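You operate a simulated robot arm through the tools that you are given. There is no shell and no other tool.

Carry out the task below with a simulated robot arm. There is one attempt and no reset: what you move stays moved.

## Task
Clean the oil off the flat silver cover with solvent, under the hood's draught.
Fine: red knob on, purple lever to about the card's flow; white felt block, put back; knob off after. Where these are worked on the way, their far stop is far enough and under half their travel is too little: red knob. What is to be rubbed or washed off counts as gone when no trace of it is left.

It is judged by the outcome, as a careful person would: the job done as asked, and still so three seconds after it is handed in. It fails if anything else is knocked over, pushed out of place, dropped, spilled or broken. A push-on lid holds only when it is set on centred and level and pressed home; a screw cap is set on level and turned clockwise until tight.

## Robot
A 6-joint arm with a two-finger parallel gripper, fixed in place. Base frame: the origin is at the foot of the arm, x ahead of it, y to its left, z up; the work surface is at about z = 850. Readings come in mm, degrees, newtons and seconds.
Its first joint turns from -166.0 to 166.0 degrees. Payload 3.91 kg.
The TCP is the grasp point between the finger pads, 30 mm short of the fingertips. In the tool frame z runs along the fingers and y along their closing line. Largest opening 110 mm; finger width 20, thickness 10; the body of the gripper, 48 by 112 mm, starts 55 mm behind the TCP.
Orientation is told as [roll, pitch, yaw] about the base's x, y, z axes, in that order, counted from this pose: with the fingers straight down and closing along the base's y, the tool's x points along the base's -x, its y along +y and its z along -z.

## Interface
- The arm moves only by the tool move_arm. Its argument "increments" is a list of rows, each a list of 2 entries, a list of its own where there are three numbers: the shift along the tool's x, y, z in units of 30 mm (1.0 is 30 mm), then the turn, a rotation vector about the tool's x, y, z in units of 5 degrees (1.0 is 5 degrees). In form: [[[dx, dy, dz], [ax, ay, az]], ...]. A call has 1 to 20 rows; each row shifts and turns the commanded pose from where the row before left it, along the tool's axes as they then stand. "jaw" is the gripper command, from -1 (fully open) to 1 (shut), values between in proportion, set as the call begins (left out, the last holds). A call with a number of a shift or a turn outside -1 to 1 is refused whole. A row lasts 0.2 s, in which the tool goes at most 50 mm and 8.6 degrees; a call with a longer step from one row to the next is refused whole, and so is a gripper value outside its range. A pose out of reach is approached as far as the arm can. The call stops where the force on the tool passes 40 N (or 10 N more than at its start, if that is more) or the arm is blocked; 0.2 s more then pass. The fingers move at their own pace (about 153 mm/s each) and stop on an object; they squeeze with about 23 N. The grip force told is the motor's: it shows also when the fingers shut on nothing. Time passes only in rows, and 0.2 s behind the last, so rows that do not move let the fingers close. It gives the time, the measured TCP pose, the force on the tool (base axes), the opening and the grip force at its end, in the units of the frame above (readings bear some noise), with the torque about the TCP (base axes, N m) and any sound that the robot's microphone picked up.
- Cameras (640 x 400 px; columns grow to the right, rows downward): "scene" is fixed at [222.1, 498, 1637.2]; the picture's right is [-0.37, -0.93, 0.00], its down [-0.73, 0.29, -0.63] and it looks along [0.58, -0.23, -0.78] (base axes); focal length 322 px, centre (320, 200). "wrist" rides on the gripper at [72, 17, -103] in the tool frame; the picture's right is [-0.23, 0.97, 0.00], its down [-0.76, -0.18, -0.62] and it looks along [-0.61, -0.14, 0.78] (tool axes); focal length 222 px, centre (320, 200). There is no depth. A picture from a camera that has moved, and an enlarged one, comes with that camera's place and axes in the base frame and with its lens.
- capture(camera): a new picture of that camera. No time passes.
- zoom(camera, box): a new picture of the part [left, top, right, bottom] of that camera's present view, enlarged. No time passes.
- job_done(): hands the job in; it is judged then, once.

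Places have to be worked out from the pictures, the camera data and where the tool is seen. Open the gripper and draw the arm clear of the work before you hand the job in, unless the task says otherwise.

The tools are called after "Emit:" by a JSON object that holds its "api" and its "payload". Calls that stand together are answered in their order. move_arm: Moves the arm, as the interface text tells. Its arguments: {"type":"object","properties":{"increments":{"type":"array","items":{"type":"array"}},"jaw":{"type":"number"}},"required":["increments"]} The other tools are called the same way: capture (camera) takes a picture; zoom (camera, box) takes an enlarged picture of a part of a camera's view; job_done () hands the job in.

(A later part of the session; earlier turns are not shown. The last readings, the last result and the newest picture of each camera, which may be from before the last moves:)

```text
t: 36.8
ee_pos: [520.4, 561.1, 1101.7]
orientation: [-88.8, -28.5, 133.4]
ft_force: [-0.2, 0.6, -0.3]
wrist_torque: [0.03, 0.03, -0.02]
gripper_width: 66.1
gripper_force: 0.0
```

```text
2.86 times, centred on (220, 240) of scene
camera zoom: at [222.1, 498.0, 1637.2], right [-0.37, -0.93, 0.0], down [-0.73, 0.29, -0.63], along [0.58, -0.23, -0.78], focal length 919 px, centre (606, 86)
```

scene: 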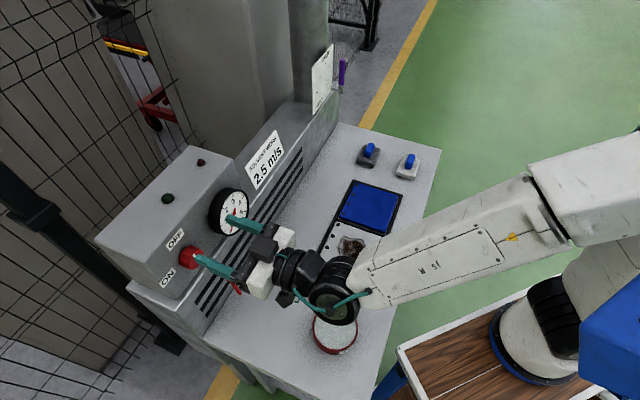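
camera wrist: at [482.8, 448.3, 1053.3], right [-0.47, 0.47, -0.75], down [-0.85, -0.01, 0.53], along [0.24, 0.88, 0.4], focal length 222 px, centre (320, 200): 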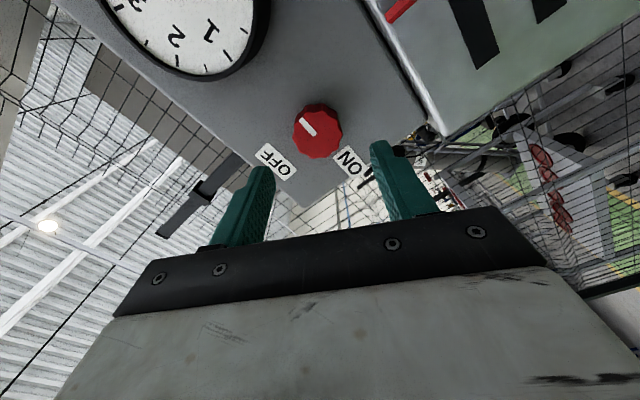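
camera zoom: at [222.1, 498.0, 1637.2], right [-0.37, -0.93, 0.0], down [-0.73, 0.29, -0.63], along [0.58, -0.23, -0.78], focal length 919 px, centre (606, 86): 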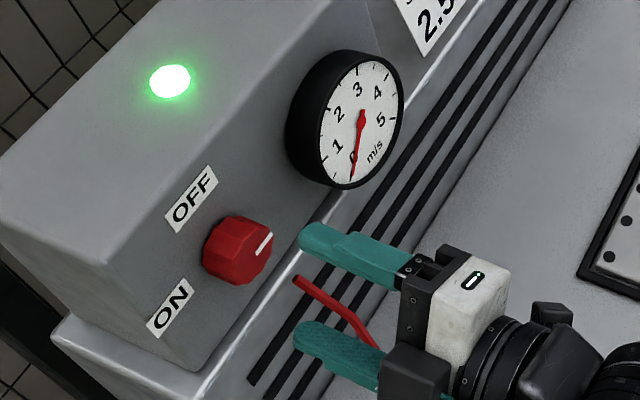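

The fan is on. Next the lever: I roll the hand back level, retreat up and then pitch down 45° along the reverse of the way in.

Emit:
{"api": "move_arm", "payload": {"increments": [[[0, 0, 0], [0, 0, 1]], [[0, 0, 0], [0, 0, 1]], [[0, 0, 0], [0, 0, 1]], [[0, 0, 0], [0, 0, 1]], [[0, 0, 0], [0, 0, 1]], [[0, 0, 0], [0, 0, 1]], [[0, 0, 0], [0, 0, 1]], [[0, 0, 0], [0, 0, 1]], [[0, 0, 0], [0, 0, 1]], [[0, 0, 0], [0, 0, 1]], [[0, 0, 0], [0, 0, 1]], [[0, 0, 0], [0, 0, 1]], [[0, 0, 0], [0, 0, 0.3]], [[-0.6, -0.25, 0], [0, 0, 0]], [[-0.6, -0.25, 0], [0, 0, 0]], [[-0.6, -0.25, 0], [0, 0, 0]], [[-0.5, -0.2, 0], [0, 0, 0]], [[0, 0, 0], [0, 0, 0]]]}}

```text
t: 40.6
ee_pos: [541.5, 539.8, 1169.2]
orientation: [2.6, -88.9, 41.4]
ft_force: [-0.3, 0.0, -0.3]
wrist_torque: [-0.01, -0.01, 0.01]
gripper_width: 66.1
gripper_force: 0.0
```

Level and clear at l≈0. I pitch down 45° while backing off.

Emit:
{"api": "move_arm", "payload": {"increments": [[[0.0, 0, -0.3], [0, 1, 0]], [[0.03, 0, -0.3], [0, 1, 0]], [[0.05, 0, -0.29], [0, 1, 0]], [[0.08, 0, -0.28], [0, 1, 0]], [[0.1, 0, -0.27], [0, 1, 0]], [[0.13, 0, -0.26], [0, 1, 0]], [[0.15, 0, -0.25], [0, 1, 0]], [[0.17, 0, -0.23], [0, 1, 0]], [[0.19, 0, -0.21], [0, 1, 0]], [[0, 0, 0], [0, 0, 0]]]}}

```text
t: 42.8
ee_pos: [484.1, 486.2, 1169.2]
orientation: [0.2, -43.9, 43.9]
ft_force: [-0.4, 0.0, -0.6]
wrist_torque: [0.01, -0.01, -0.03]
gripper_width: 66.0
gripper_force: 0.0
```

Now I travel right (−l) toward the lever, rising a bit, with small orientation corrections.

Emit:
{"api": "move_arm", "payload": {"increments": [[[0, -0.5, 0], [-0.155, -0.22, -0.155]], [[-0.1, -1, -0.1], [0, 0, 0]], [[-0.1, -1, -0.1], [0, 0, 0]], [[-0.1, -1, -0.1], [0, 0, 0]], [[-0.1, -1, -0.1], [0, 0, 0]], [[-0.1, -1, -0.1], [0, 0, 0]], [[-0.1, -1, -0.1], [0, 0, 0]], [[-0.1, -1, -0.1], [0, 0, 0]], [[-0.1, -1, -0.1], [0, 0, 0]], [[-0.1, -1, -0.1], [0, 0, 0]], [[-0.1, -1, -0.1], [0, 0, 0]], [[-0.1, -1, -0.1], [0, 0, 0]], [[0, -1, 0], [0, 0, 0]], [[0, -1, 0], [0, 0, 0]], [[0, -1, 0], [0, 0, 0]], [[0, -1, 0], [0, 0, 0]], [[0, -1, 0], [0, 0, 0]], [[0, 0, 0], [0, 0, 0]]]}}

Emit:
{"api": "capture", "payload": {"camera": "wrist"}}

Emit:
{"api": "capture", "payload": {"camera": "scene"}}

```text
t: 46.6
ee_pos: [836.3, 136.3, 1216.1]
orientation: [0.1, -45.1, 45.0]
ft_force: [1.1, -0.1, 0.2]
wrist_torque: [-0.01, 0.02, -0.02]
gripper_width: 66.2
gripper_force: 0.1
```

```text
taken
camera wrist: at [735.5, 59.6, 1238.4], right [-0.58, 0.8, 0.16], down [0.2, -0.06, 0.98], along [0.79, 0.6, -0.12], focal length 222 px, centre (320, 200)
```

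wrist: 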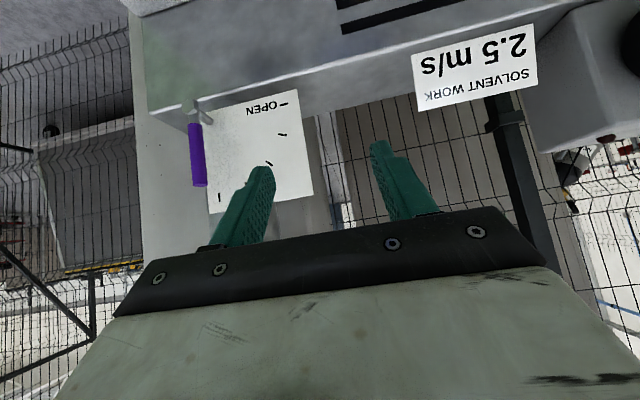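

```text
taken
```

scene: 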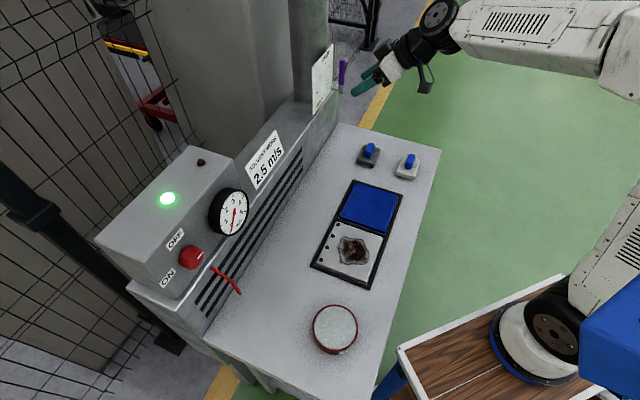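

Lever handle confirmed at n≈803, l≈-652, z 1085–1167. I pitch to 60°, and move in front of the handle with jaws straddling its line, still 70 mm short.

Emit:
{"api": "move_arm", "payload": {"increments": [[[0, 0, 0], [0, -1, 0]], [[0, 0, 0], [0, -1, 0]], [[0, 0, 0], [0, -1, 0]], [[0.102, -0.872, 0.368], [0, 0, 0]], [[0.102, -0.872, 0.368], [0, 0, 0]], [[0.102, -0.872, 0.368], [0, 0, 0]], [[0.102, -0.872, 0.368], [0, 0, 0]], [[0.102, -0.872, 0.368], [0, 0, 0]], [[0.102, -0.872, 0.368], [0, 0, 0]], [[0, 0, 0], [0, 0, 0]]]}}

Emit:
{"api": "capture", "payload": {"camera": "wrist"}}

Emit:
{"api": "capture", "payload": {"camera": "scene"}}

```text
t: 48.8
ee_pos: [980.8, 57.9, 1165.0]
orientation: [0.1, -60.0, 45.0]
ft_force: [0.5, 0.3, -0.4]
wrist_torque: [0.02, 0.01, -0.02]
gripper_width: 66.1
gripper_force: 0.0
```

```text
taken
camera wrist: at [877.9, -19.7, 1154.6], right [-0.61, 0.77, 0.2], down [0.01, -0.24, 0.97], along [0.79, 0.59, 0.14], focal length 222 px, centre (320, 200)
```

wrist: 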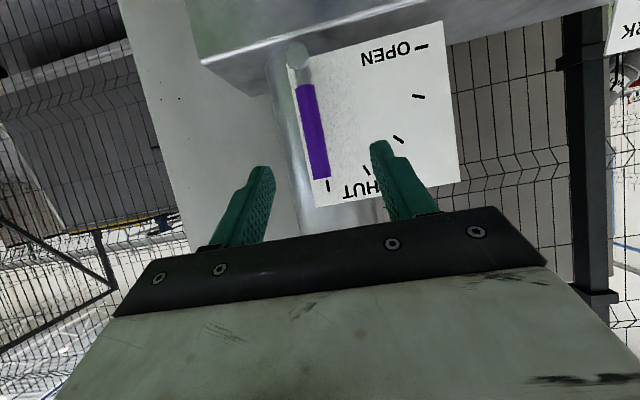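

```text
taken
```

scene: 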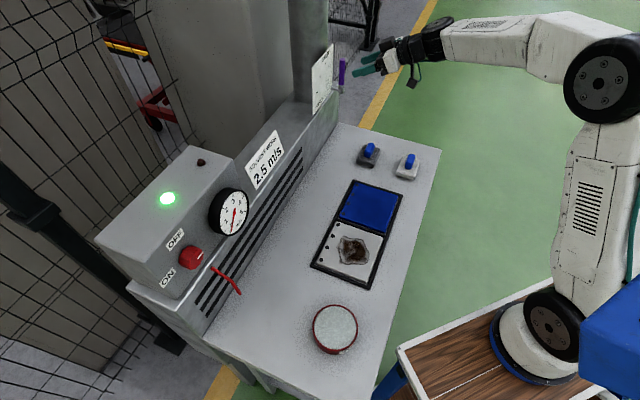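

Jaws straddle the handle line. I shift 3 mm right and advance 70 mm along the fingers.

Emit:
{"api": "move_arm", "payload": {"increments": [[[0, -0.1, 0.45], [0, 0, 0]], [[0, 0, 0.45], [0, 0, 0]], [[0, 0, 0.45], [0, 0, 0]], [[0, 0, 0.45], [0, 0, 0]], [[0, 0, 0.45], [0, 0, 0]], [[0, 0, 0], [0, 0, 0]]]}}

Emit:
{"api": "capture", "payload": {"camera": "wrist"}}

Emit:
{"api": "zoom", "payload": {"camera": "scene", "box": [290, 30, 370, 130]}}

```text
t: 50.2
ee_pos: [1023.0, 97.6, 1132.2]
orientation: [0.1, -60.2, 45.1]
ft_force: [-0.4, -1.0, 1.0]
wrist_torque: [0.03, -0.02, 0.0]
gripper_width: 65.8
gripper_force: 0.0
```

```text
taken
camera wrist: at [921.5, 20.8, 1121.8], right [-0.61, 0.77, 0.2], down [0.01, -0.24, 0.97], along [0.79, 0.59, 0.14], focal length 222 px, centre (320, 200)
```

wrist: 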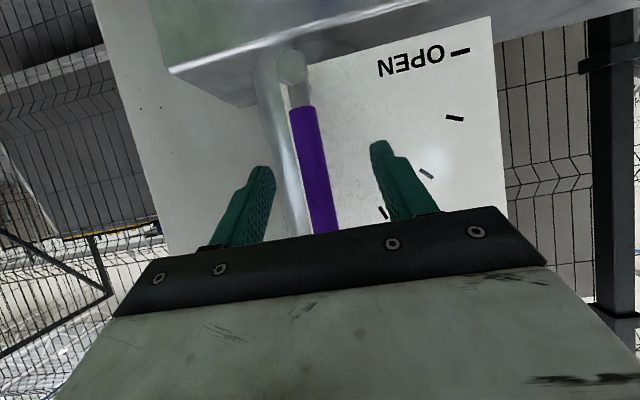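

```text
4.00 times, centred on (330, 80) of scene
camera zoom: at [222.1, 498.0, 1637.2], right [-0.37, -0.93, 0.0], down [-0.73, 0.29, -0.63], along [0.58, -0.23, -0.78], focal length 1287 px, centre (280, 680)
```

zoom: 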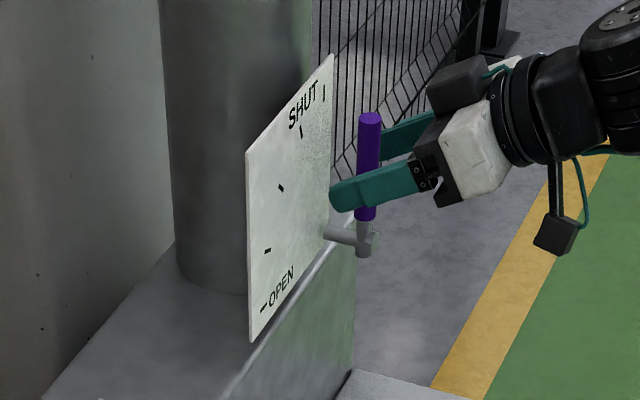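

The handle is between the fingers. I narrow the jaws to about 30 mm and swing them around the spindle toward OPEN by 20°, then read the gauge.

Emit:
{"api": "move_arm", "payload": {"increments": [[[0, 0, 0], [0, 0, 0]], [[0.007, 0.19, 0.004], [0.5, 0, -0.866]], [[0.007, 0.19, 0.004], [0.5, 0, -0.866]], [[0.007, 0.19, 0.004], [0.5, 0, -0.866]], [[0.007, 0.19, 0.004], [0.5, 0, -0.866]], [[0, 0, 0], [0, 0, 0]]], "jaw": 0.45}}

Emit:
{"api": "zoom", "payload": {"camera": "scene", "box": [200, 180, 260, 240]}}

Emit:
{"api": "zoom", "payload": {"camera": "scene", "box": [290, 30, 370, 130]}}

```text
t: 51.6
ee_pos: [1006.8, 113.4, 1128.5]
orientation: [-36.1, -54.5, 75.8]
ft_force: [-0.1, -1.3, 1.3]
wrist_torque: [0.01, 0.04, -0.01]
gripper_width: 30.4
gripper_force: 0.5
```

```text
6.67 times, centred on (230, 210) of scene
camera zoom: at [222.1, 498.0, 1637.2], right [-0.37, -0.93, 0.0], down [-0.73, 0.29, -0.63], along [0.58, -0.23, -0.78], focal length 2145 px, centre (920, 133)
```

zoom: 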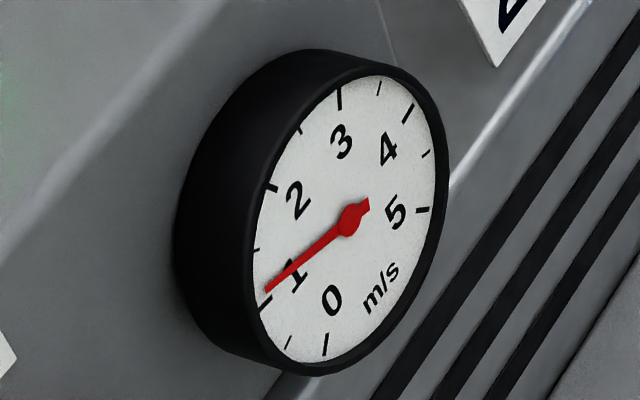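

```text
4.00 times, centred on (330, 80) of scene
camera zoom: at [222.1, 498.0, 1637.2], right [-0.37, -0.93, 0.0], down [-0.73, 0.29, -0.63], along [0.58, -0.23, -0.78], focal length 1287 px, centre (280, 680)
```

zoom: 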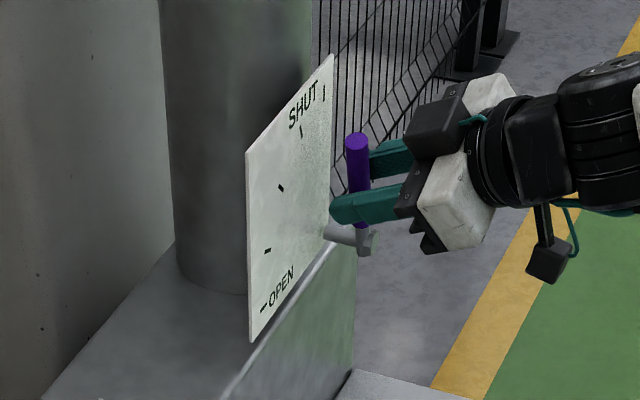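

The gauge reads about 1.1 m/s. I swing another 15° and check.

Emit:
{"api": "move_arm", "payload": {"increments": [[[0.007, 0.19, 0.004], [0.5, 0, -0.866]], [[0.007, 0.19, 0.004], [0.5, 0, -0.866]], [[0.007, 0.19, 0.004], [0.5, 0, -0.866]], [[0, 0, 0], [0, 0, 0]], [[0, 0, 0], [0, 0, 0]], [[0, 0, 0], [0, 0, 0]], [[0, 0, 0], [0, 0, 0]]]}}

Emit:
{"api": "zoom", "payload": {"camera": "scene", "box": [200, 180, 260, 240]}}

Emit:
{"api": "zoom", "payload": {"camera": "scene", "box": [290, 30, 370, 130]}}

```text
t: 53.2
ee_pos: [996.8, 124.5, 1120.1]
orientation: [-54.5, -45.2, 89.9]
ft_force: [0.4, 0.4, -0.3]
wrist_torque: [0.0, 0.01, -0.02]
gripper_width: 30.3
gripper_force: 0.1
```

```text
6.67 times, centred on (230, 210) of scene
camera zoom: at [222.1, 498.0, 1637.2], right [-0.37, -0.93, 0.0], down [-0.73, 0.29, -0.63], along [0.58, -0.23, -0.78], focal length 2145 px, centre (920, 133)
```

zoom: 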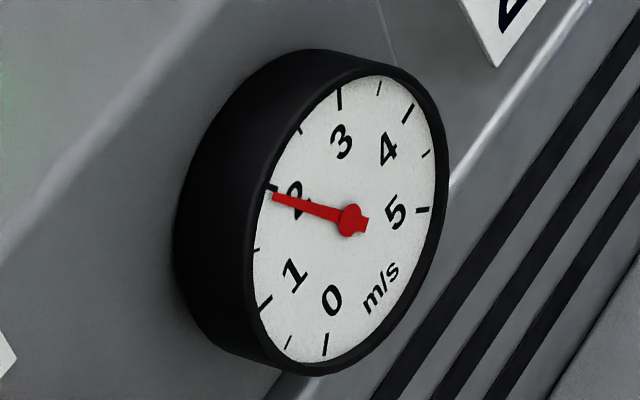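

```text
4.00 times, centred on (330, 80) of scene
camera zoom: at [222.1, 498.0, 1637.2], right [-0.37, -0.93, 0.0], down [-0.73, 0.29, -0.63], along [0.58, -0.23, -0.78], focal length 1287 px, centre (280, 680)
```

zoom: 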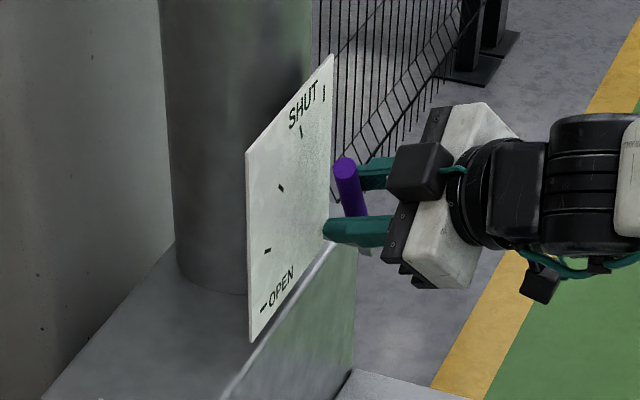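

Gauge about 1.95 m/s. By the rate seen, about 9° more gives 2.5; I swing 8.5°.

Emit:
{"api": "move_arm", "payload": {"increments": [[[0.007, 0.19, 0.004], [0.5, 0, -0.866]], [[0.004, 0.133, 0.002], [0.35, 0, -0.606]], [[0, 0, 0], [0, 0, 0]], [[0, 0, 0], [0, 0, 0]], [[0, 0, 0], [0, 0, 0]], [[0, 0, 0], [0, 0, 0]]]}}

Emit:
{"api": "zoom", "payload": {"camera": "scene", "box": [200, 180, 260, 240]}}

```text
t: 54.6
ee_pos: [1001.5, 125.3, 1132.4]
orientation: [-61.0, -39.1, 94.6]
ft_force: [-0.7, 0.1, -2.0]
wrist_torque: [0.02, 0.04, 0.02]
gripper_width: 31.2
gripper_force: 0.8
out of reach, approached as far as the arm can: row 2
```

```text
6.67 times, centred on (230, 210) of scene
camera zoom: at [222.1, 498.0, 1637.2], right [-0.37, -0.93, 0.0], down [-0.73, 0.29, -0.63], along [0.58, -0.23, -0.78], focal length 2145 px, centre (920, 133)
```

zoom: 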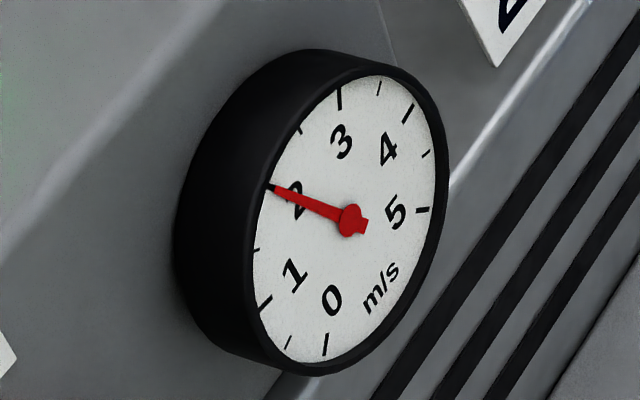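

The wrist ran into a limit, and gauge is ~2.05. I undo some of the hand's roll and push along the tangent by translation instead.

Emit:
{"api": "move_arm", "payload": {"increments": [[[0, 0.1, 0], [-0.5, 0, 0.866]], [[0, 0.1, 0], [0, 0, 0]], [[0, 0, 0], [0, 0, 0]], [[0, 0, 0], [0, 0, 0]]]}}

Emit:
{"api": "zoom", "payload": {"camera": "scene", "box": [200, 180, 260, 240]}}

Emit:
{"api": "zoom", "payload": {"camera": "scene", "box": [290, 30, 370, 130]}}

```text
t: 55.6
ee_pos: [998.5, 130.0, 1127.8]
orientation: [-57.9, -42.6, 92.2]
ft_force: [-0.6, 0.3, 0.1]
wrist_torque: [0.0, -0.02, 0.02]
gripper_width: 30.3
gripper_force: 0.0
```

```text
6.67 times, centred on (230, 210) of scene
camera zoom: at [222.1, 498.0, 1637.2], right [-0.37, -0.93, 0.0], down [-0.73, 0.29, -0.63], along [0.58, -0.23, -0.78], focal length 2145 px, centre (920, 133)
```

zoom: 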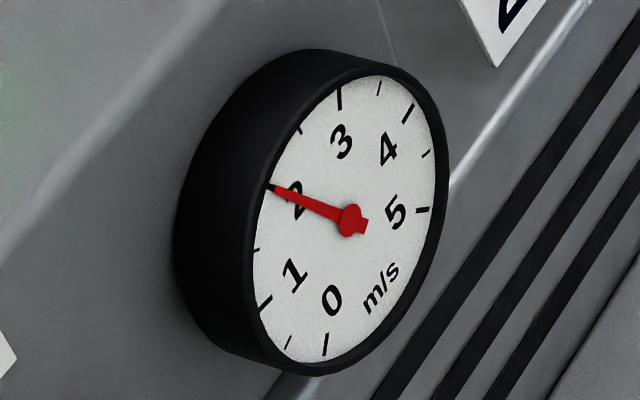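

```text
4.00 times, centred on (330, 80) of scene
camera zoom: at [222.1, 498.0, 1637.2], right [-0.37, -0.93, 0.0], down [-0.73, 0.29, -0.63], along [0.58, -0.23, -0.78], focal length 1287 px, centre (280, 680)
```

zoom: 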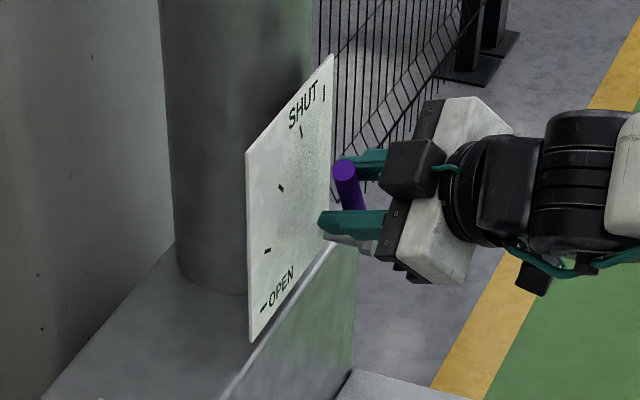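

No motion of the needle yet (taking up play). I continue pushing along the tangent in small steps.

Emit:
{"api": "move_arm", "payload": {"increments": [[[0, 0.1, 0], [0, 0, 0]], [[0, 0.1, 0], [0, 0, 0]], [[0, 0, 0], [0, 0, 0]], [[0, 0, 0], [0, 0, 0]], [[0, 0, 0], [0, 0, 0]]]}}

Emit:
{"api": "zoom", "payload": {"camera": "scene", "box": [200, 180, 260, 240]}}

```text
t: 56.8
ee_pos: [995.2, 131.1, 1125.1]
orientation: [-57.9, -42.6, 92.1]
ft_force: [0.3, -0.3, 1.2]
wrist_torque: [0.03, 0.01, 0.01]
gripper_width: 30.3
gripper_force: 0.7
```

```text
6.67 times, centred on (230, 210) of scene
camera zoom: at [222.1, 498.0, 1637.2], right [-0.37, -0.93, 0.0], down [-0.73, 0.29, -0.63], along [0.58, -0.23, -0.78], focal length 2145 px, centre (920, 133)
```

zoom: 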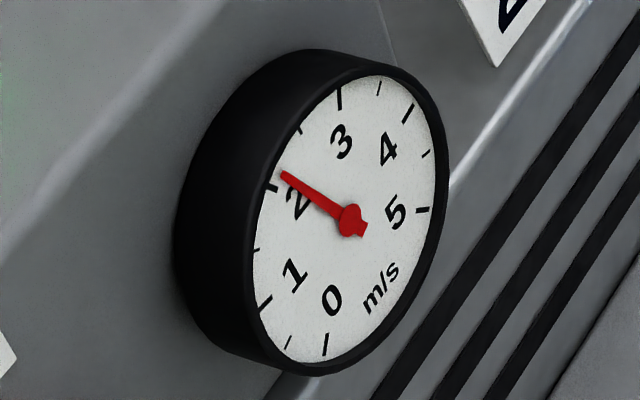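

About 2.15 m/s. Another 6 mm.

Emit:
{"api": "move_arm", "payload": {"increments": [[[0, 0.1, 0], [0, 0, 0]], [[0, 0.1, 0], [0, 0, 0]], [[0, 0, 0], [0, 0, 0]], [[0, 0, 0], [0, 0, 0]], [[0, 0, 0], [0, 0, 0]]]}}

Emit:
{"api": "zoom", "payload": {"camera": "scene", "box": [200, 180, 260, 240]}}

```text
t: 58.0
ee_pos: [991.7, 135.0, 1119.7]
orientation: [-57.8, -42.7, 92.2]
ft_force: [-0.2, 0.8, -0.3]
wrist_torque: [-0.03, 0.02, -0.02]
gripper_width: 30.5
gripper_force: 0.1
```

```text
6.67 times, centred on (230, 210) of scene
camera zoom: at [222.1, 498.0, 1637.2], right [-0.37, -0.93, 0.0], down [-0.73, 0.29, -0.63], along [0.58, -0.23, -0.78], focal length 2145 px, centre (920, 133)
```

zoom: 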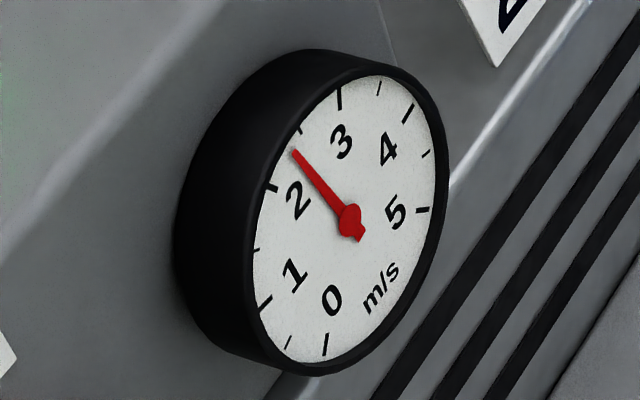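

About 2.37 m/s; 2.5 mm more.

Emit:
{"api": "move_arm", "payload": {"increments": [[[0, 0.08, 0], [0, 0, 0]], [[0, 0, 0], [0, 0, 0]], [[0, 0, 0], [0, 0, 0]], [[0, 0, 0], [0, 0, 0]]]}}

Emit:
{"api": "zoom", "payload": {"camera": "scene", "box": [200, 180, 260, 240]}}

```text
t: 59.0
ee_pos: [990.5, 136.0, 1119.4]
orientation: [-57.8, -42.8, 92.2]
ft_force: [0.7, 0.5, 0.4]
wrist_torque: [0.02, 0.0, -0.03]
gripper_width: 30.2
gripper_force: 0.1
```

```text
6.67 times, centred on (230, 210) of scene
camera zoom: at [222.1, 498.0, 1637.2], right [-0.37, -0.93, 0.0], down [-0.73, 0.29, -0.63], along [0.58, -0.23, -0.78], focal length 2145 px, centre (920, 133)
```

zoom: 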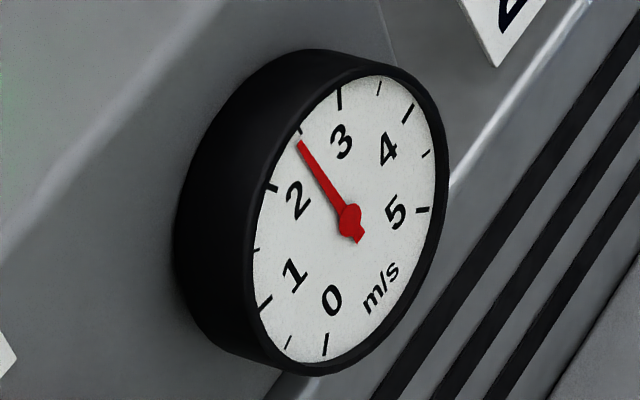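

About 2.47 m/s, good. I open the jaws and draw back along the fingers.

Emit:
{"api": "move_arm", "payload": {"increments": [[[0, 0, 0], [0, 0, 0]], [[0, 0, -0.5], [0, 0, 0]], [[0, 0, -0.8], [0, 0, 0]], [[0, 0, -0.8], [0, 0, 0]], [[0, 0, -0.9], [0, 0, 0]], [[0, 0, -0.9], [0, 0, 0]], [[0, 0, 0], [0, 0, 0]]], "jaw": 0.1}}

Emit:
{"api": "capture", "payload": {"camera": "scene"}}

Emit:
{"api": "zoom", "payload": {"camera": "scene", "box": [200, 180, 260, 240]}}

```text
t: 60.6
ee_pos: [892.3, 90.4, 1165.5]
orientation: [-57.8, -42.8, 92.3]
ft_force: [-0.7, -0.2, -0.3]
wrist_torque: [0.0, 0.02, 0.01]
gripper_width: 49.6
gripper_force: 0.1
```

```text
taken
```

scene: 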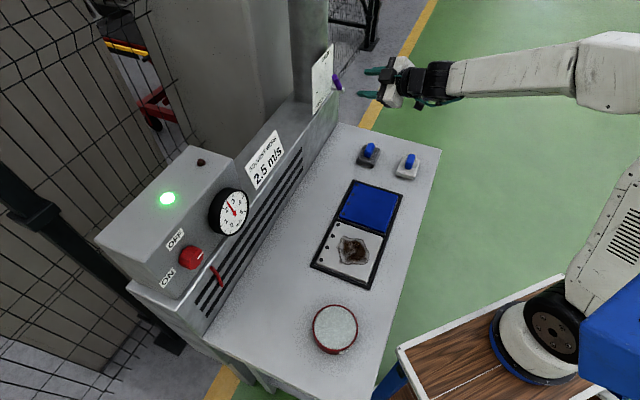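

```text
6.67 times, centred on (230, 210) of scene
camera zoom: at [222.1, 498.0, 1637.2], right [-0.37, -0.93, 0.0], down [-0.73, 0.29, -0.63], along [0.58, -0.23, -0.78], focal length 2145 px, centre (920, 133)
```

zoom: 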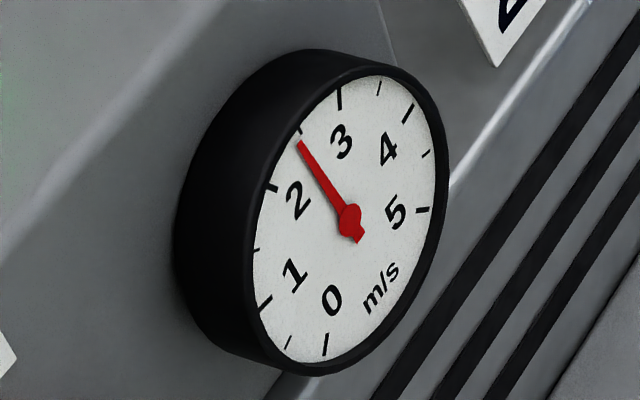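

The lever stays set at ~2.47 m/s and the telltale is drawn in. I undo the hand's roll and pitch the tool to straight down here, high above the bench.

Emit:
{"api": "move_arm", "payload": {"increments": [[[0, 0, 0], [-0.5, 0, 0.866]], [[0, 0, 0], [-0.5, 0, 0.866]], [[0, 0, 0], [-0.5, 0, 0.866]], [[0, 0, 0], [-0.5, 0, 0.866]], [[0, 0, 0], [-0.5, 0, 0.866]], [[0, 0, 0], [-0.5, 0, 0.866]], [[0, 0, 0], [-0.5, 0, 0.866]], [[0, 0, 0], [-0.28, 0, 0.48]], [[0, 0, 0], [0, 1, 0]], [[0, 0, 0], [0, 1, 0]], [[0, 0, 0], [0, 1, 0]], [[0, 0, 0], [0, 1, 0]], [[0, 0, 0], [0, 1, 0]], [[0, 0, 0], [0, 1, 0]], [[0, 0, 0], [0, 1, 0]], [[0, 0, 0], [0, 1, 0]], [[0, 0, 0], [0, 1, 0]], [[0, 0, 0], [0, 1, 0]], [[0, 0, 0], [0, 1, 0]], [[0, 0, 0], [0, 1, 0]]]}}

Emit:
{"api": "capture", "payload": {"camera": "wrist"}}

```text
t: 64.8
ee_pos: [893.4, 89.3, 1165.2]
orientation: [-0.8, 0.0, 45.1]
ft_force: [-0.1, 0.2, 0.1]
wrist_torque: [0.0, -0.03, -0.03]
gripper_width: 49.3
gripper_force: 0.0
```

```text
taken
camera wrist: at [828.0, 51.3, 1268.1], right [-0.53, 0.85, -0.01], down [0.66, 0.42, 0.63], along [0.54, 0.32, -0.78], focal length 222 px, centre (320, 200)
```

wrist: 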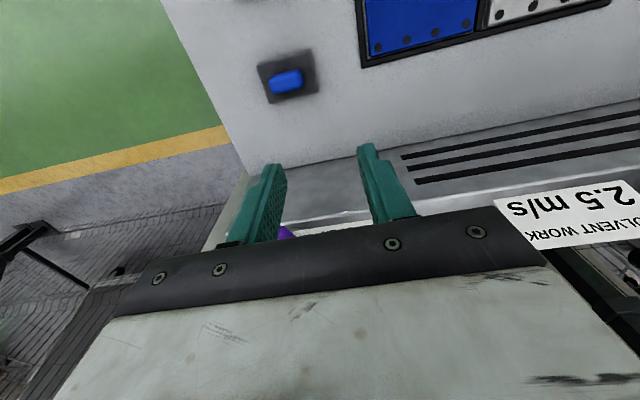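

Now I move back toward the robot to look down at the white felt block and grey block.

Emit:
{"api": "move_arm", "payload": {"increments": [[[0.87, -0.14, 0.1], [-0.113, -0.113, 0]], [[0.87, -0.14, 0.1], [0, 0, 0]], [[0.87, -0.14, 0.1], [0, 0, 0]], [[0.87, -0.14, 0.1], [0, 0, 0]], [[0.87, -0.14, 0.1], [0, 0, 0]], [[0.87, -0.14, 0.1], [0, 0, 0]], [[0.87, -0.14, 0.1], [0, 0, 0]], [[0.87, -0.14, 0.1], [0, 0, 0]], [[0.87, -0.14, 0.1], [0, 0, 0]], [[0, 0, 0], [0, 0, 0]]], "jaw": -0.3}}

Emit:
{"api": "capture", "payload": {"camera": "wrist"}}

Emit:
{"api": "zoom", "payload": {"camera": "scene", "box": [340, 130, 440, 195]}}

```text
t: 67.0
ee_pos: [754.5, -102.5, 1134.8]
orientation: [-0.1, -0.7, 45.1]
ft_force: [0.4, 0.1, -0.3]
wrist_torque: [0.0, -0.01, 0.01]
gripper_width: 71.6
gripper_force: 0.0
```

```text
taken
camera wrist: at [689.4, -143.4, 1238.6], right [-0.53, 0.85, 0.0], down [0.66, 0.41, 0.63], along [0.54, 0.34, -0.78], focal length 222 px, centre (320, 200)
```

wrist: 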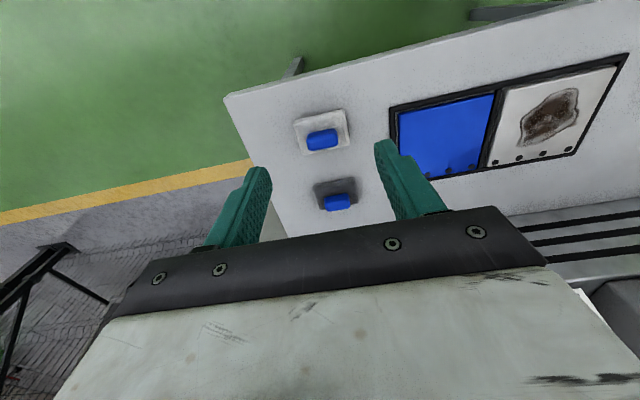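

```text
6.15 times, centred on (390, 162) of scene
camera zoom: at [222.1, 498.0, 1637.2], right [-0.37, -0.93, 0.0], down [-0.73, 0.29, -0.63], along [0.58, -0.23, -0.78], focal length 1980 px, centre (-111, 431)
```

zoom: 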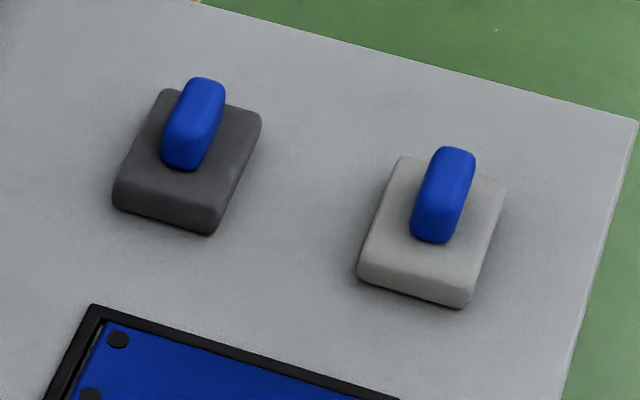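

The white block's blue handle runs along the bench length, centred near (819,-56), top z≈897. I rotate the tool 90° so the fingers close across the handle, and move above it.

Emit:
{"api": "move_arm", "payload": {"increments": [[[0, 0, 0], [-0.1, 0.1, 1]], [[0, 0, 0], [0, 0, 1]], [[0, 0, 0], [0, 0, 1]], [[0, 0, 0], [0, 0, 1]], [[0, 0, 0], [0, 0, 1]], [[0, 0, 0], [0, 0, 1]], [[0, 0, 0], [0, 0, 1]], [[0, 0, 0], [0, 0, 1]], [[0, 0, 0], [0, 0, 1]], [[0, 0, 0], [0, 0, 1]], [[0, 0, 0], [0, 0, 1]], [[0, 0, 0], [0, 0, 1]], [[0, 0, 0], [0, 0, 1]], [[0, 0, 0], [0, 0, 1]], [[0, 0, 0], [0, 0, 1]], [[0, 0, 0], [0, 0, 1]], [[0, 0, 0], [0, 0, 1]], [[0, 0, 0], [0, 0, 1]], [[0, 0, 0], [0, 0, 0]]], "jaw": -0.3}}

Emit:
{"api": "move_arm", "payload": {"increments": [[[-0.1, 0.65, 0.9], [0, 0, 0]], [[-0.1, 0.65, 0.9], [0, 0, 0]], [[-0.1, 0.65, 0.9], [0, 0, 0]], [[-0.12, 0.65, 0.9], [0, 0, 0]], [[0, 0, 0.5], [0, 0, 0]], [[0, 0, 0], [0, 0, 0]]]}}

Emit:
{"api": "capture", "payload": {"camera": "wrist"}}

Emit:
{"api": "capture", "payload": {"camera": "scene"}}

```text
t: 71.0
ee_pos: [754.6, -103.3, 1136.5]
orientation: [0.2, 0.3, -44.9]
ft_force: [-0.1, -0.7, -0.3]
wrist_torque: [-0.03, 0.02, 0.02]
gripper_width: 71.3
gripper_force: 0.1
```

```text
t: 72.4
ee_pos: [817.7, -54.5, 1013.5]
orientation: [0.1, 0.4, -44.9]
ft_force: [-0.3, -0.6, 0.6]
wrist_torque: [-0.01, 0.03, -0.03]
gripper_width: 71.6
gripper_force: 0.1
```

```text
taken
camera wrist: at [778.8, 5.8, 1116.7], right [0.85, 0.53, 0.0], down [0.42, -0.67, 0.62], along [0.33, -0.52, -0.79], focal length 222 px, centre (320, 200)
```

wrist: 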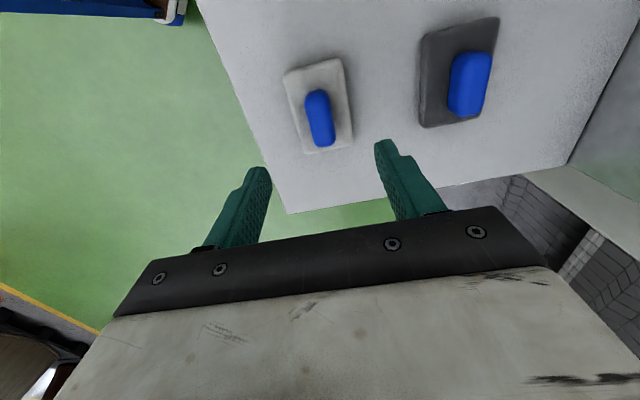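

```text
taken
```

scene: 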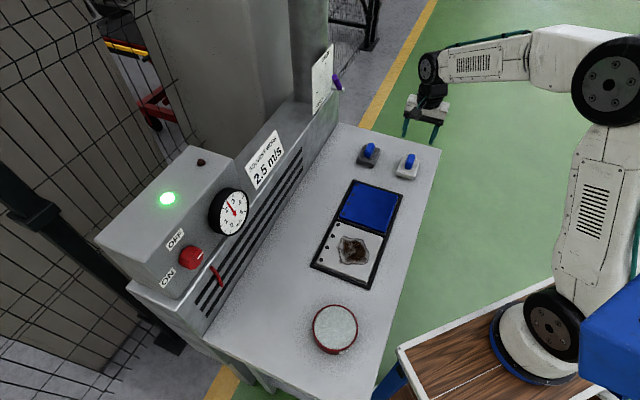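

The handle sits exactly under the TCP. I descend to TCP z≈912 and check clearance over the felt block.

Emit:
{"api": "move_arm", "payload": {"increments": [[[0, 0, 0.8], [0, 0, 0]], [[0, 0, 0.8], [0, 0, 0]], [[0, 0, 0.8], [0, 0, 0]], [[0, 0, 0.6], [0, 0, 0]], [[0, 0, 0.4], [0, 0, 0]], [[0, 0, 0], [0, 0, 0]]], "jaw": 0.05}}

Emit:
{"api": "capture", "payload": {"camera": "wrist"}}

Emit:
{"api": "zoom", "payload": {"camera": "scene", "box": [370, 120, 450, 190]}}

```text
t: 73.8
ee_pos: [818.4, -55.4, 910.7]
orientation: [0.2, 0.5, -44.9]
ft_force: [-0.8, 0.0, 0.1]
wrist_torque: [0.01, 0.02, -0.01]
gripper_width: 52.6
gripper_force: 0.2
```

```text
taken
camera wrist: at [778.6, 6.5, 1014.3], right [0.85, 0.53, 0.0], down [0.42, -0.67, 0.62], along [0.33, -0.52, -0.79], focal length 222 px, centre (320, 200)
```

wrist: 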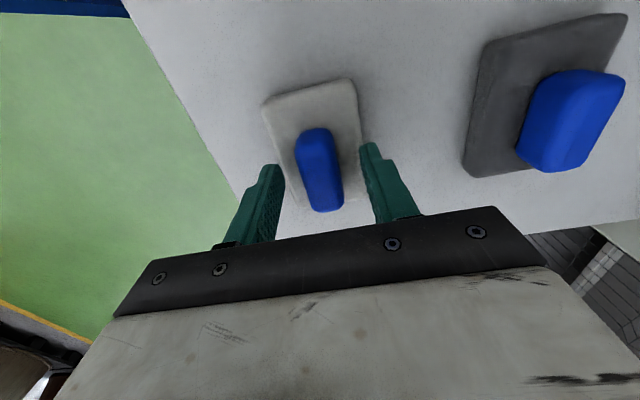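

```text
5.71 times, centred on (410, 155) of scene
camera zoom: at [222.1, 498.0, 1637.2], right [-0.37, -0.93, 0.0], down [-0.73, 0.29, -0.63], along [0.58, -0.23, -0.78], focal length 1839 px, centre (-194, 457)
```

zoom: 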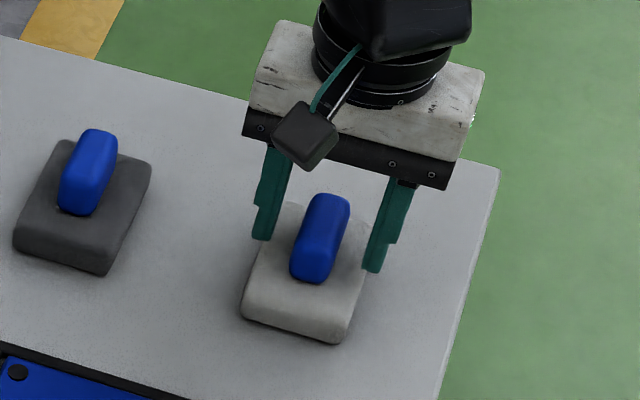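

Fingers straddle the handle with felt top just below. I descend a further 8 mm slowly, then close.

Emit:
{"api": "move_arm", "payload": {"increments": [[[0, 0, 0.1], [0, 0, 0]], [[0, 0, 0.1], [0, 0, 0]], [[0, 0, 0.06], [0, 0, 0]], [[0, 0, 0], [0, 0, 0]]]}}

Emit:
{"api": "zoom", "payload": {"camera": "scene", "box": [380, 130, 440, 185]}}

```text
t: 74.8
ee_pos: [818.1, -54.9, 903.3]
orientation: [0.2, 0.4, -44.9]
ft_force: [0.3, -0.1, -0.2]
wrist_torque: [-0.01, 0.04, 0.0]
gripper_width: 52.5
gripper_force: 0.1
```

```text
7.27 times, centred on (410, 158) of scene
camera zoom: at [222.1, 498.0, 1637.2], right [-0.37, -0.93, 0.0], down [-0.73, 0.29, -0.63], along [0.58, -0.23, -0.78], focal length 2340 px, centre (-334, 509)
```

zoom: 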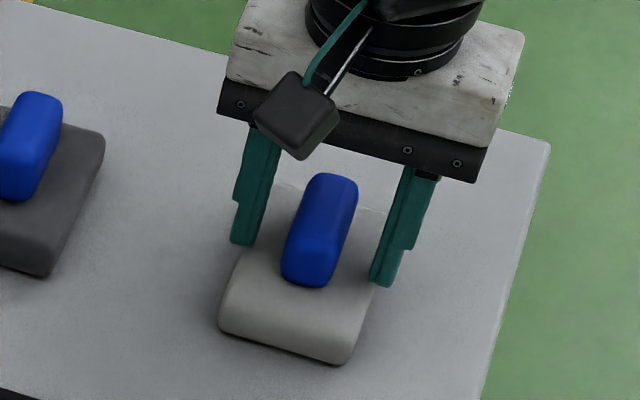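

No contact yet at tip height ~873. I go 2 mm lower and close the jaws on the handle.

Emit:
{"api": "move_arm", "payload": {"increments": [[[0, 0, 0.07], [0, 0, 0]], [[0, 0, 0], [0, 0, 0]]]}}

Emit:
{"api": "move_arm", "payload": {"increments": [[[0, 0, 0], [0, 0, 0]], [[0, 0, 0], [0, 0, 0]], [[0, 0, 0], [0, 0, 0]], [[0, 0, 0], [0, 0, 0]]], "jaw": 1}}

Emit:
{"api": "zoom", "payload": {"camera": "scene", "box": [380, 130, 440, 185]}}

```text
t: 75.4
ee_pos: [817.6, -55.1, 901.6]
orientation: [0.1, 0.4, -44.8]
ft_force: [0.0, -1.1, 11.0]
wrist_torque: [-0.2, 0.08, 0.02]
gripper_width: 52.4
gripper_force: 0.0
```

```text
t: 76.4
ee_pos: [818.0, -56.2, 901.8]
orientation: [0.3, 0.4, -44.9]
ft_force: [-0.7, -9.3, 19.7]
wrist_torque: [-0.35, 0.12, -0.02]
gripper_width: 23.5
gripper_force: 22.6
```

```text
7.27 times, centred on (410, 158) of scene
camera zoom: at [222.1, 498.0, 1637.2], right [-0.37, -0.93, 0.0], down [-0.73, 0.29, -0.63], along [0.58, -0.23, -0.78], focal length 2340 px, centre (-334, 509)
```

zoom: 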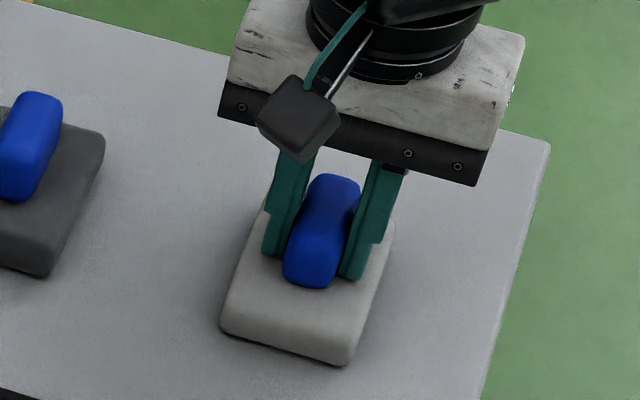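

Firm grip at 23.5 mm, tips on the felt top; block bottom is about 52 mm under the TCP, pick place (818,-56). I lift it 120 mm.

Emit:
{"api": "move_arm", "payload": {"increments": [[[0, 0, -0.2], [0, 0, 0]], [[0, 0, -0.4], [0, 0, 0]], [[0, 0, -0.7], [0, 0, 0]], [[0, 0, -0.9], [0, 0, 0]], [[0, 0, -0.9], [0, 0, 0]], [[0, 0, -0.9], [0, 0, 0]], [[0, 0, 0], [0, 0, 0]]]}}

Emit:
{"api": "capture", "payload": {"camera": "wrist"}}

Emit:
{"api": "capture", "payload": {"camera": "scene"}}

```text
t: 78.0
ee_pos: [817.5, -55.4, 1023.0]
orientation: [0.1, 0.4, -44.9]
ft_force: [-0.3, 0.0, -0.2]
wrist_torque: [0.01, -0.04, -0.01]
gripper_width: 23.5
gripper_force: 22.9
```

```text
taken
camera wrist: at [777.8, 6.9, 1125.7], right [0.85, 0.53, 0.0], down [0.42, -0.67, 0.62], along [0.33, -0.52, -0.79], focal length 222 px, centre (320, 200)
```

wrist: 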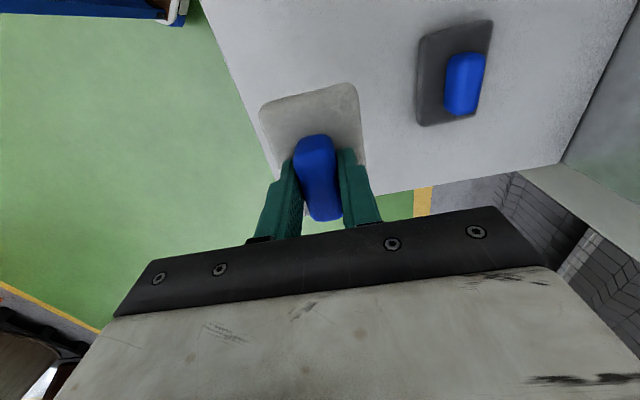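

```text
taken
```

scene: 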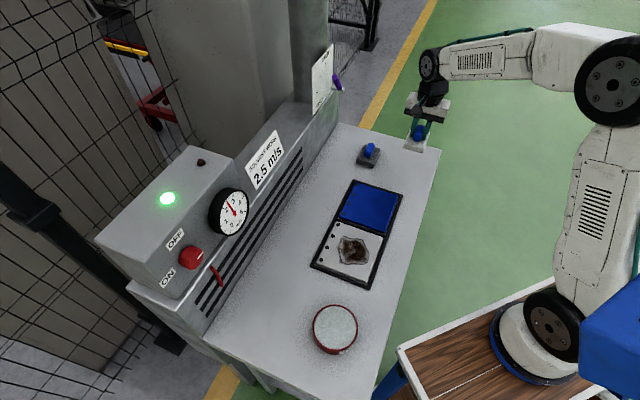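

Block in hand. I carry it along the bench toward the solvent dish at z≈1020.

Emit:
{"api": "move_arm", "payload": {"increments": [[[0.6, 0.06, 0], [0, 0, 0]], [[1, 0.06, 0], [0, 0, 0]], [[1, 0.06, 0], [0, 0, 0]], [[1, 0.06, 0], [0, 0, 0]], [[1, 0.06, 0], [0, 0, 0]], [[1, 0.06, 0], [0, 0, 0]], [[1, 0.06, 0], [0, 0, 0]], [[1, 0.06, 0], [0, 0, 0]], [[1, 0.06, 0], [0, 0, 0]], [[1, 0.06, 0], [0, 0, 0]], [[1, 0.06, 0], [0, 0, 0]], [[1, 0.06, 0], [0, 0, 0]], [[1, 0.06, 0], [0, 0, 0]], [[1, 0.06, 0], [0, 0, 0]], [[1, 0.06, 0], [0, 0, 0]], [[1, 0.06, 0], [0, 0, 0]], [[1, 0.06, 0], [0, 0, 0]], [[0.6, 0, 0], [0, 0, 0]], [[0, 0, 0], [0, 0, 0]]]}}

Emit:
{"api": "capture", "payload": {"camera": "wrist"}}

Emit:
{"api": "capture", "payload": {"camera": "scene"}}

```text
t: 82.0
ee_pos: [471.8, 331.7, 1025.0]
orientation: [0.1, 0.5, -44.8]
ft_force: [0.3, 0.0, -1.0]
wrist_torque: [-0.02, 0.02, -0.03]
gripper_width: 23.5
gripper_force: 23.3
```

```text
taken
camera wrist: at [432.9, 392.8, 1128.8], right [0.85, 0.53, 0.0], down [0.42, -0.67, 0.62], along [0.33, -0.52, -0.79], focal length 222 px, centre (320, 200)
```

wrist: 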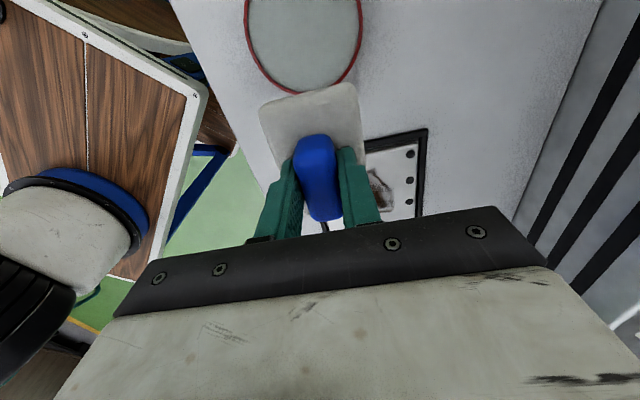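

```text
taken
```

scene: 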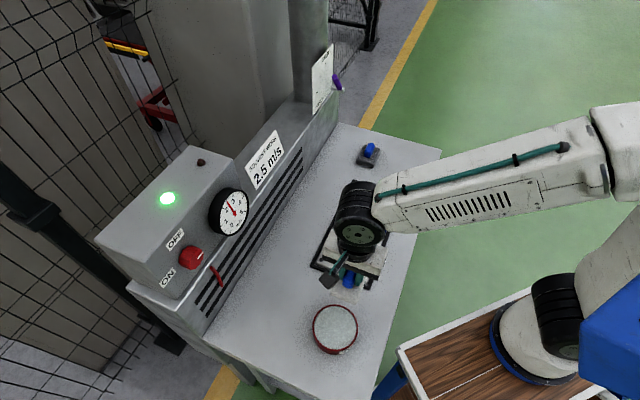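

The dish is in the wrist view ahead of the block. I zoom in to see what its contents look like.

Emit:
{"api": "zoom", "payload": {"camera": "wrist", "box": [220, 0, 400, 110]}}

Emit:
{"api": "zoom", "payload": {"camera": "scene", "box": [305, 240, 385, 360]}}

```text
3.56 times, centred on (310, 55) of wrist
camera zoom: at [432.9, 392.8, 1128.8], right [0.85, 0.53, 0.0], down [0.42, -0.67, 0.62], along [0.33, -0.52, -0.79], focal length 790 px, centre (356, 716)
```

zoom: 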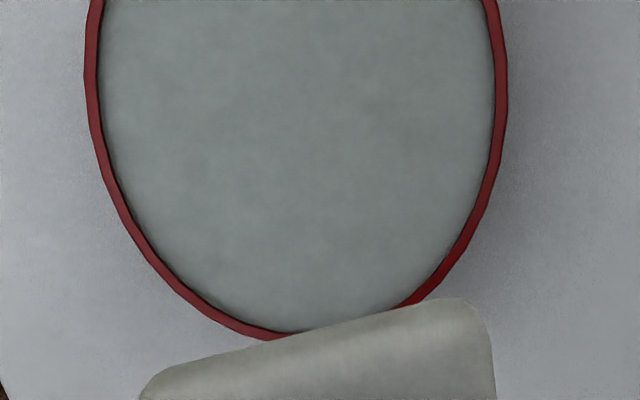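

```text
3.33 times, centred on (345, 300) of scene
camera zoom: at [222.1, 498.0, 1637.2], right [-0.37, -0.93, 0.0], down [-0.73, 0.29, -0.63], along [0.58, -0.23, -0.78], focal length 1073 px, centre (237, -133)
```

zoom: 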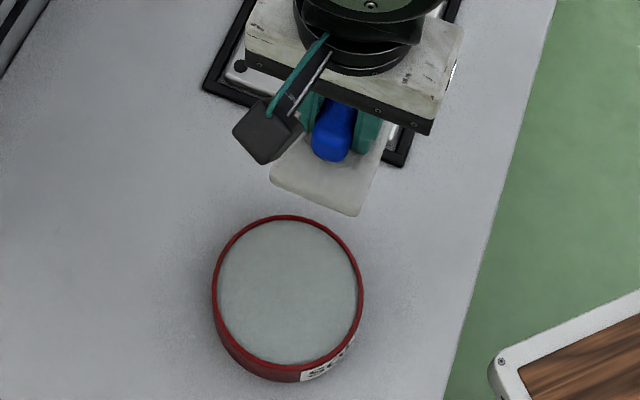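

Dish is a shallow tin filled nearly to the rim, centred near (423,382), rim z≈881. I move the block over it and descend to about 20 mm above.

Emit:
{"api": "move_arm", "payload": {"increments": [[[0.6, 0.02, 0], [0, 0, 0]], [[0.6, 0.02, 0], [0, 0, 0]], [[0.6, 0, 0], [0, 0, 0]], [[0.53, 0, 0], [0, 0, 0]], [[0, 0, 0.8], [0, 0, 0]], [[0, 0, 0.8], [0, 0, 0]], [[0, 0, 0.7], [0, 0, 0]], [[0, 0, 0], [0, 0, 0]]]}}

Emit:
{"api": "capture", "payload": {"camera": "wrist"}}

Emit:
{"api": "zoom", "payload": {"camera": "scene", "box": [285, 250, 405, 370]}}

```text
t: 83.8
ee_pos: [423.2, 378.6, 956.6]
orientation: [0.1, 0.5, -44.9]
ft_force: [0.6, 0.1, -0.6]
wrist_torque: [-0.03, -0.04, -0.01]
gripper_width: 23.4
gripper_force: 23.4
```

```text
taken
camera wrist: at [384.1, 440.4, 1061.0], right [0.85, 0.53, 0.0], down [0.42, -0.67, 0.62], along [0.33, -0.52, -0.79], focal length 222 px, centre (320, 200)
```

wrist: 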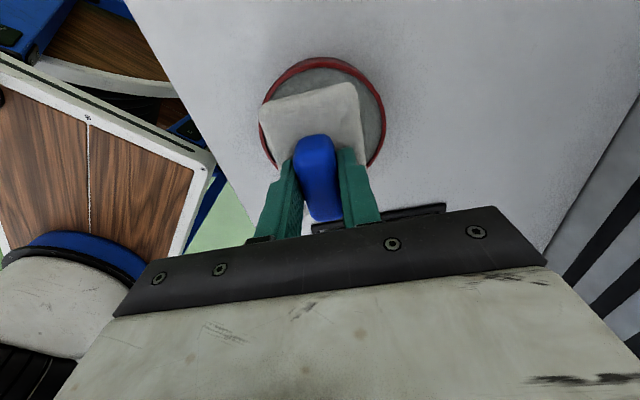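

```text
3.33 times, centred on (345, 310) of scene
camera zoom: at [222.1, 498.0, 1637.2], right [-0.37, -0.93, 0.0], down [-0.73, 0.29, -0.63], along [0.58, -0.23, -0.78], focal length 1073 px, centre (237, -167)
```

zoom: 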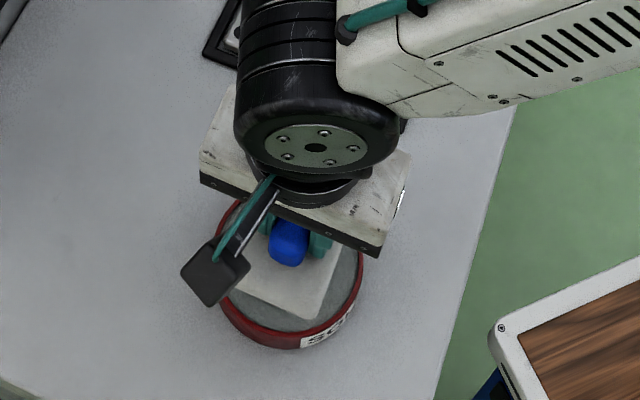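

Well centred. I nudge 2 mm along the bench and descend slowly towards the solvent surface.

Emit:
{"api": "move_arm", "payload": {"increments": [[[0.08, 0.03, 0.3], [0, 0, 0]], [[0, 0, 0.3], [0, 0, 0]], [[0, 0, 0.1], [0, 0, 0]], [[0, 0, 0], [0, 0, 0]]]}}

Emit:
{"api": "capture", "payload": {"camera": "wrist"}}

Emit:
{"api": "zoom", "payload": {"camera": "scene", "box": [295, 280, 375, 360]}}

```text
t: 84.8
ee_pos: [423.6, 383.0, 935.6]
orientation: [0.1, 0.3, -44.9]
ft_force: [-1.0, -1.9, 5.9]
wrist_torque: [-0.33, 0.01, 0.04]
gripper_width: 23.5
gripper_force: 22.9
```

```text
taken
camera wrist: at [383.1, 444.5, 1038.9], right [0.85, 0.53, 0.0], down [0.42, -0.67, 0.62], along [0.33, -0.52, -0.79], focal length 222 px, centre (320, 200)
```

wrist: 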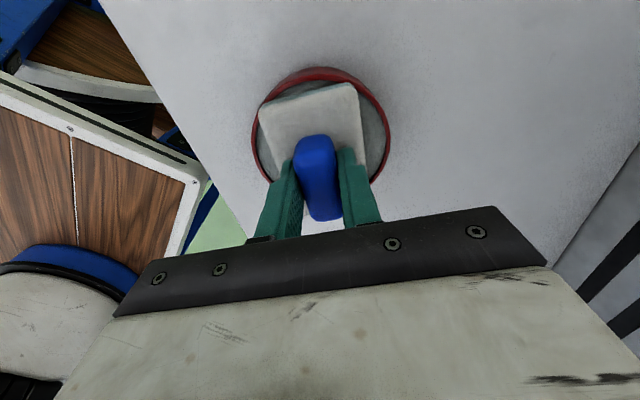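

```text
5.00 times, centred on (335, 320) of scene
camera zoom: at [222.1, 498.0, 1637.2], right [-0.37, -0.93, 0.0], down [-0.73, 0.29, -0.63], along [0.58, -0.23, -0.78], focal length 1609 px, centre (245, -400)
```

zoom: 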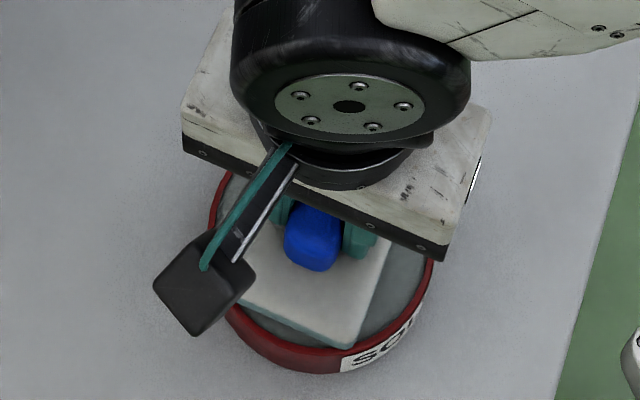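

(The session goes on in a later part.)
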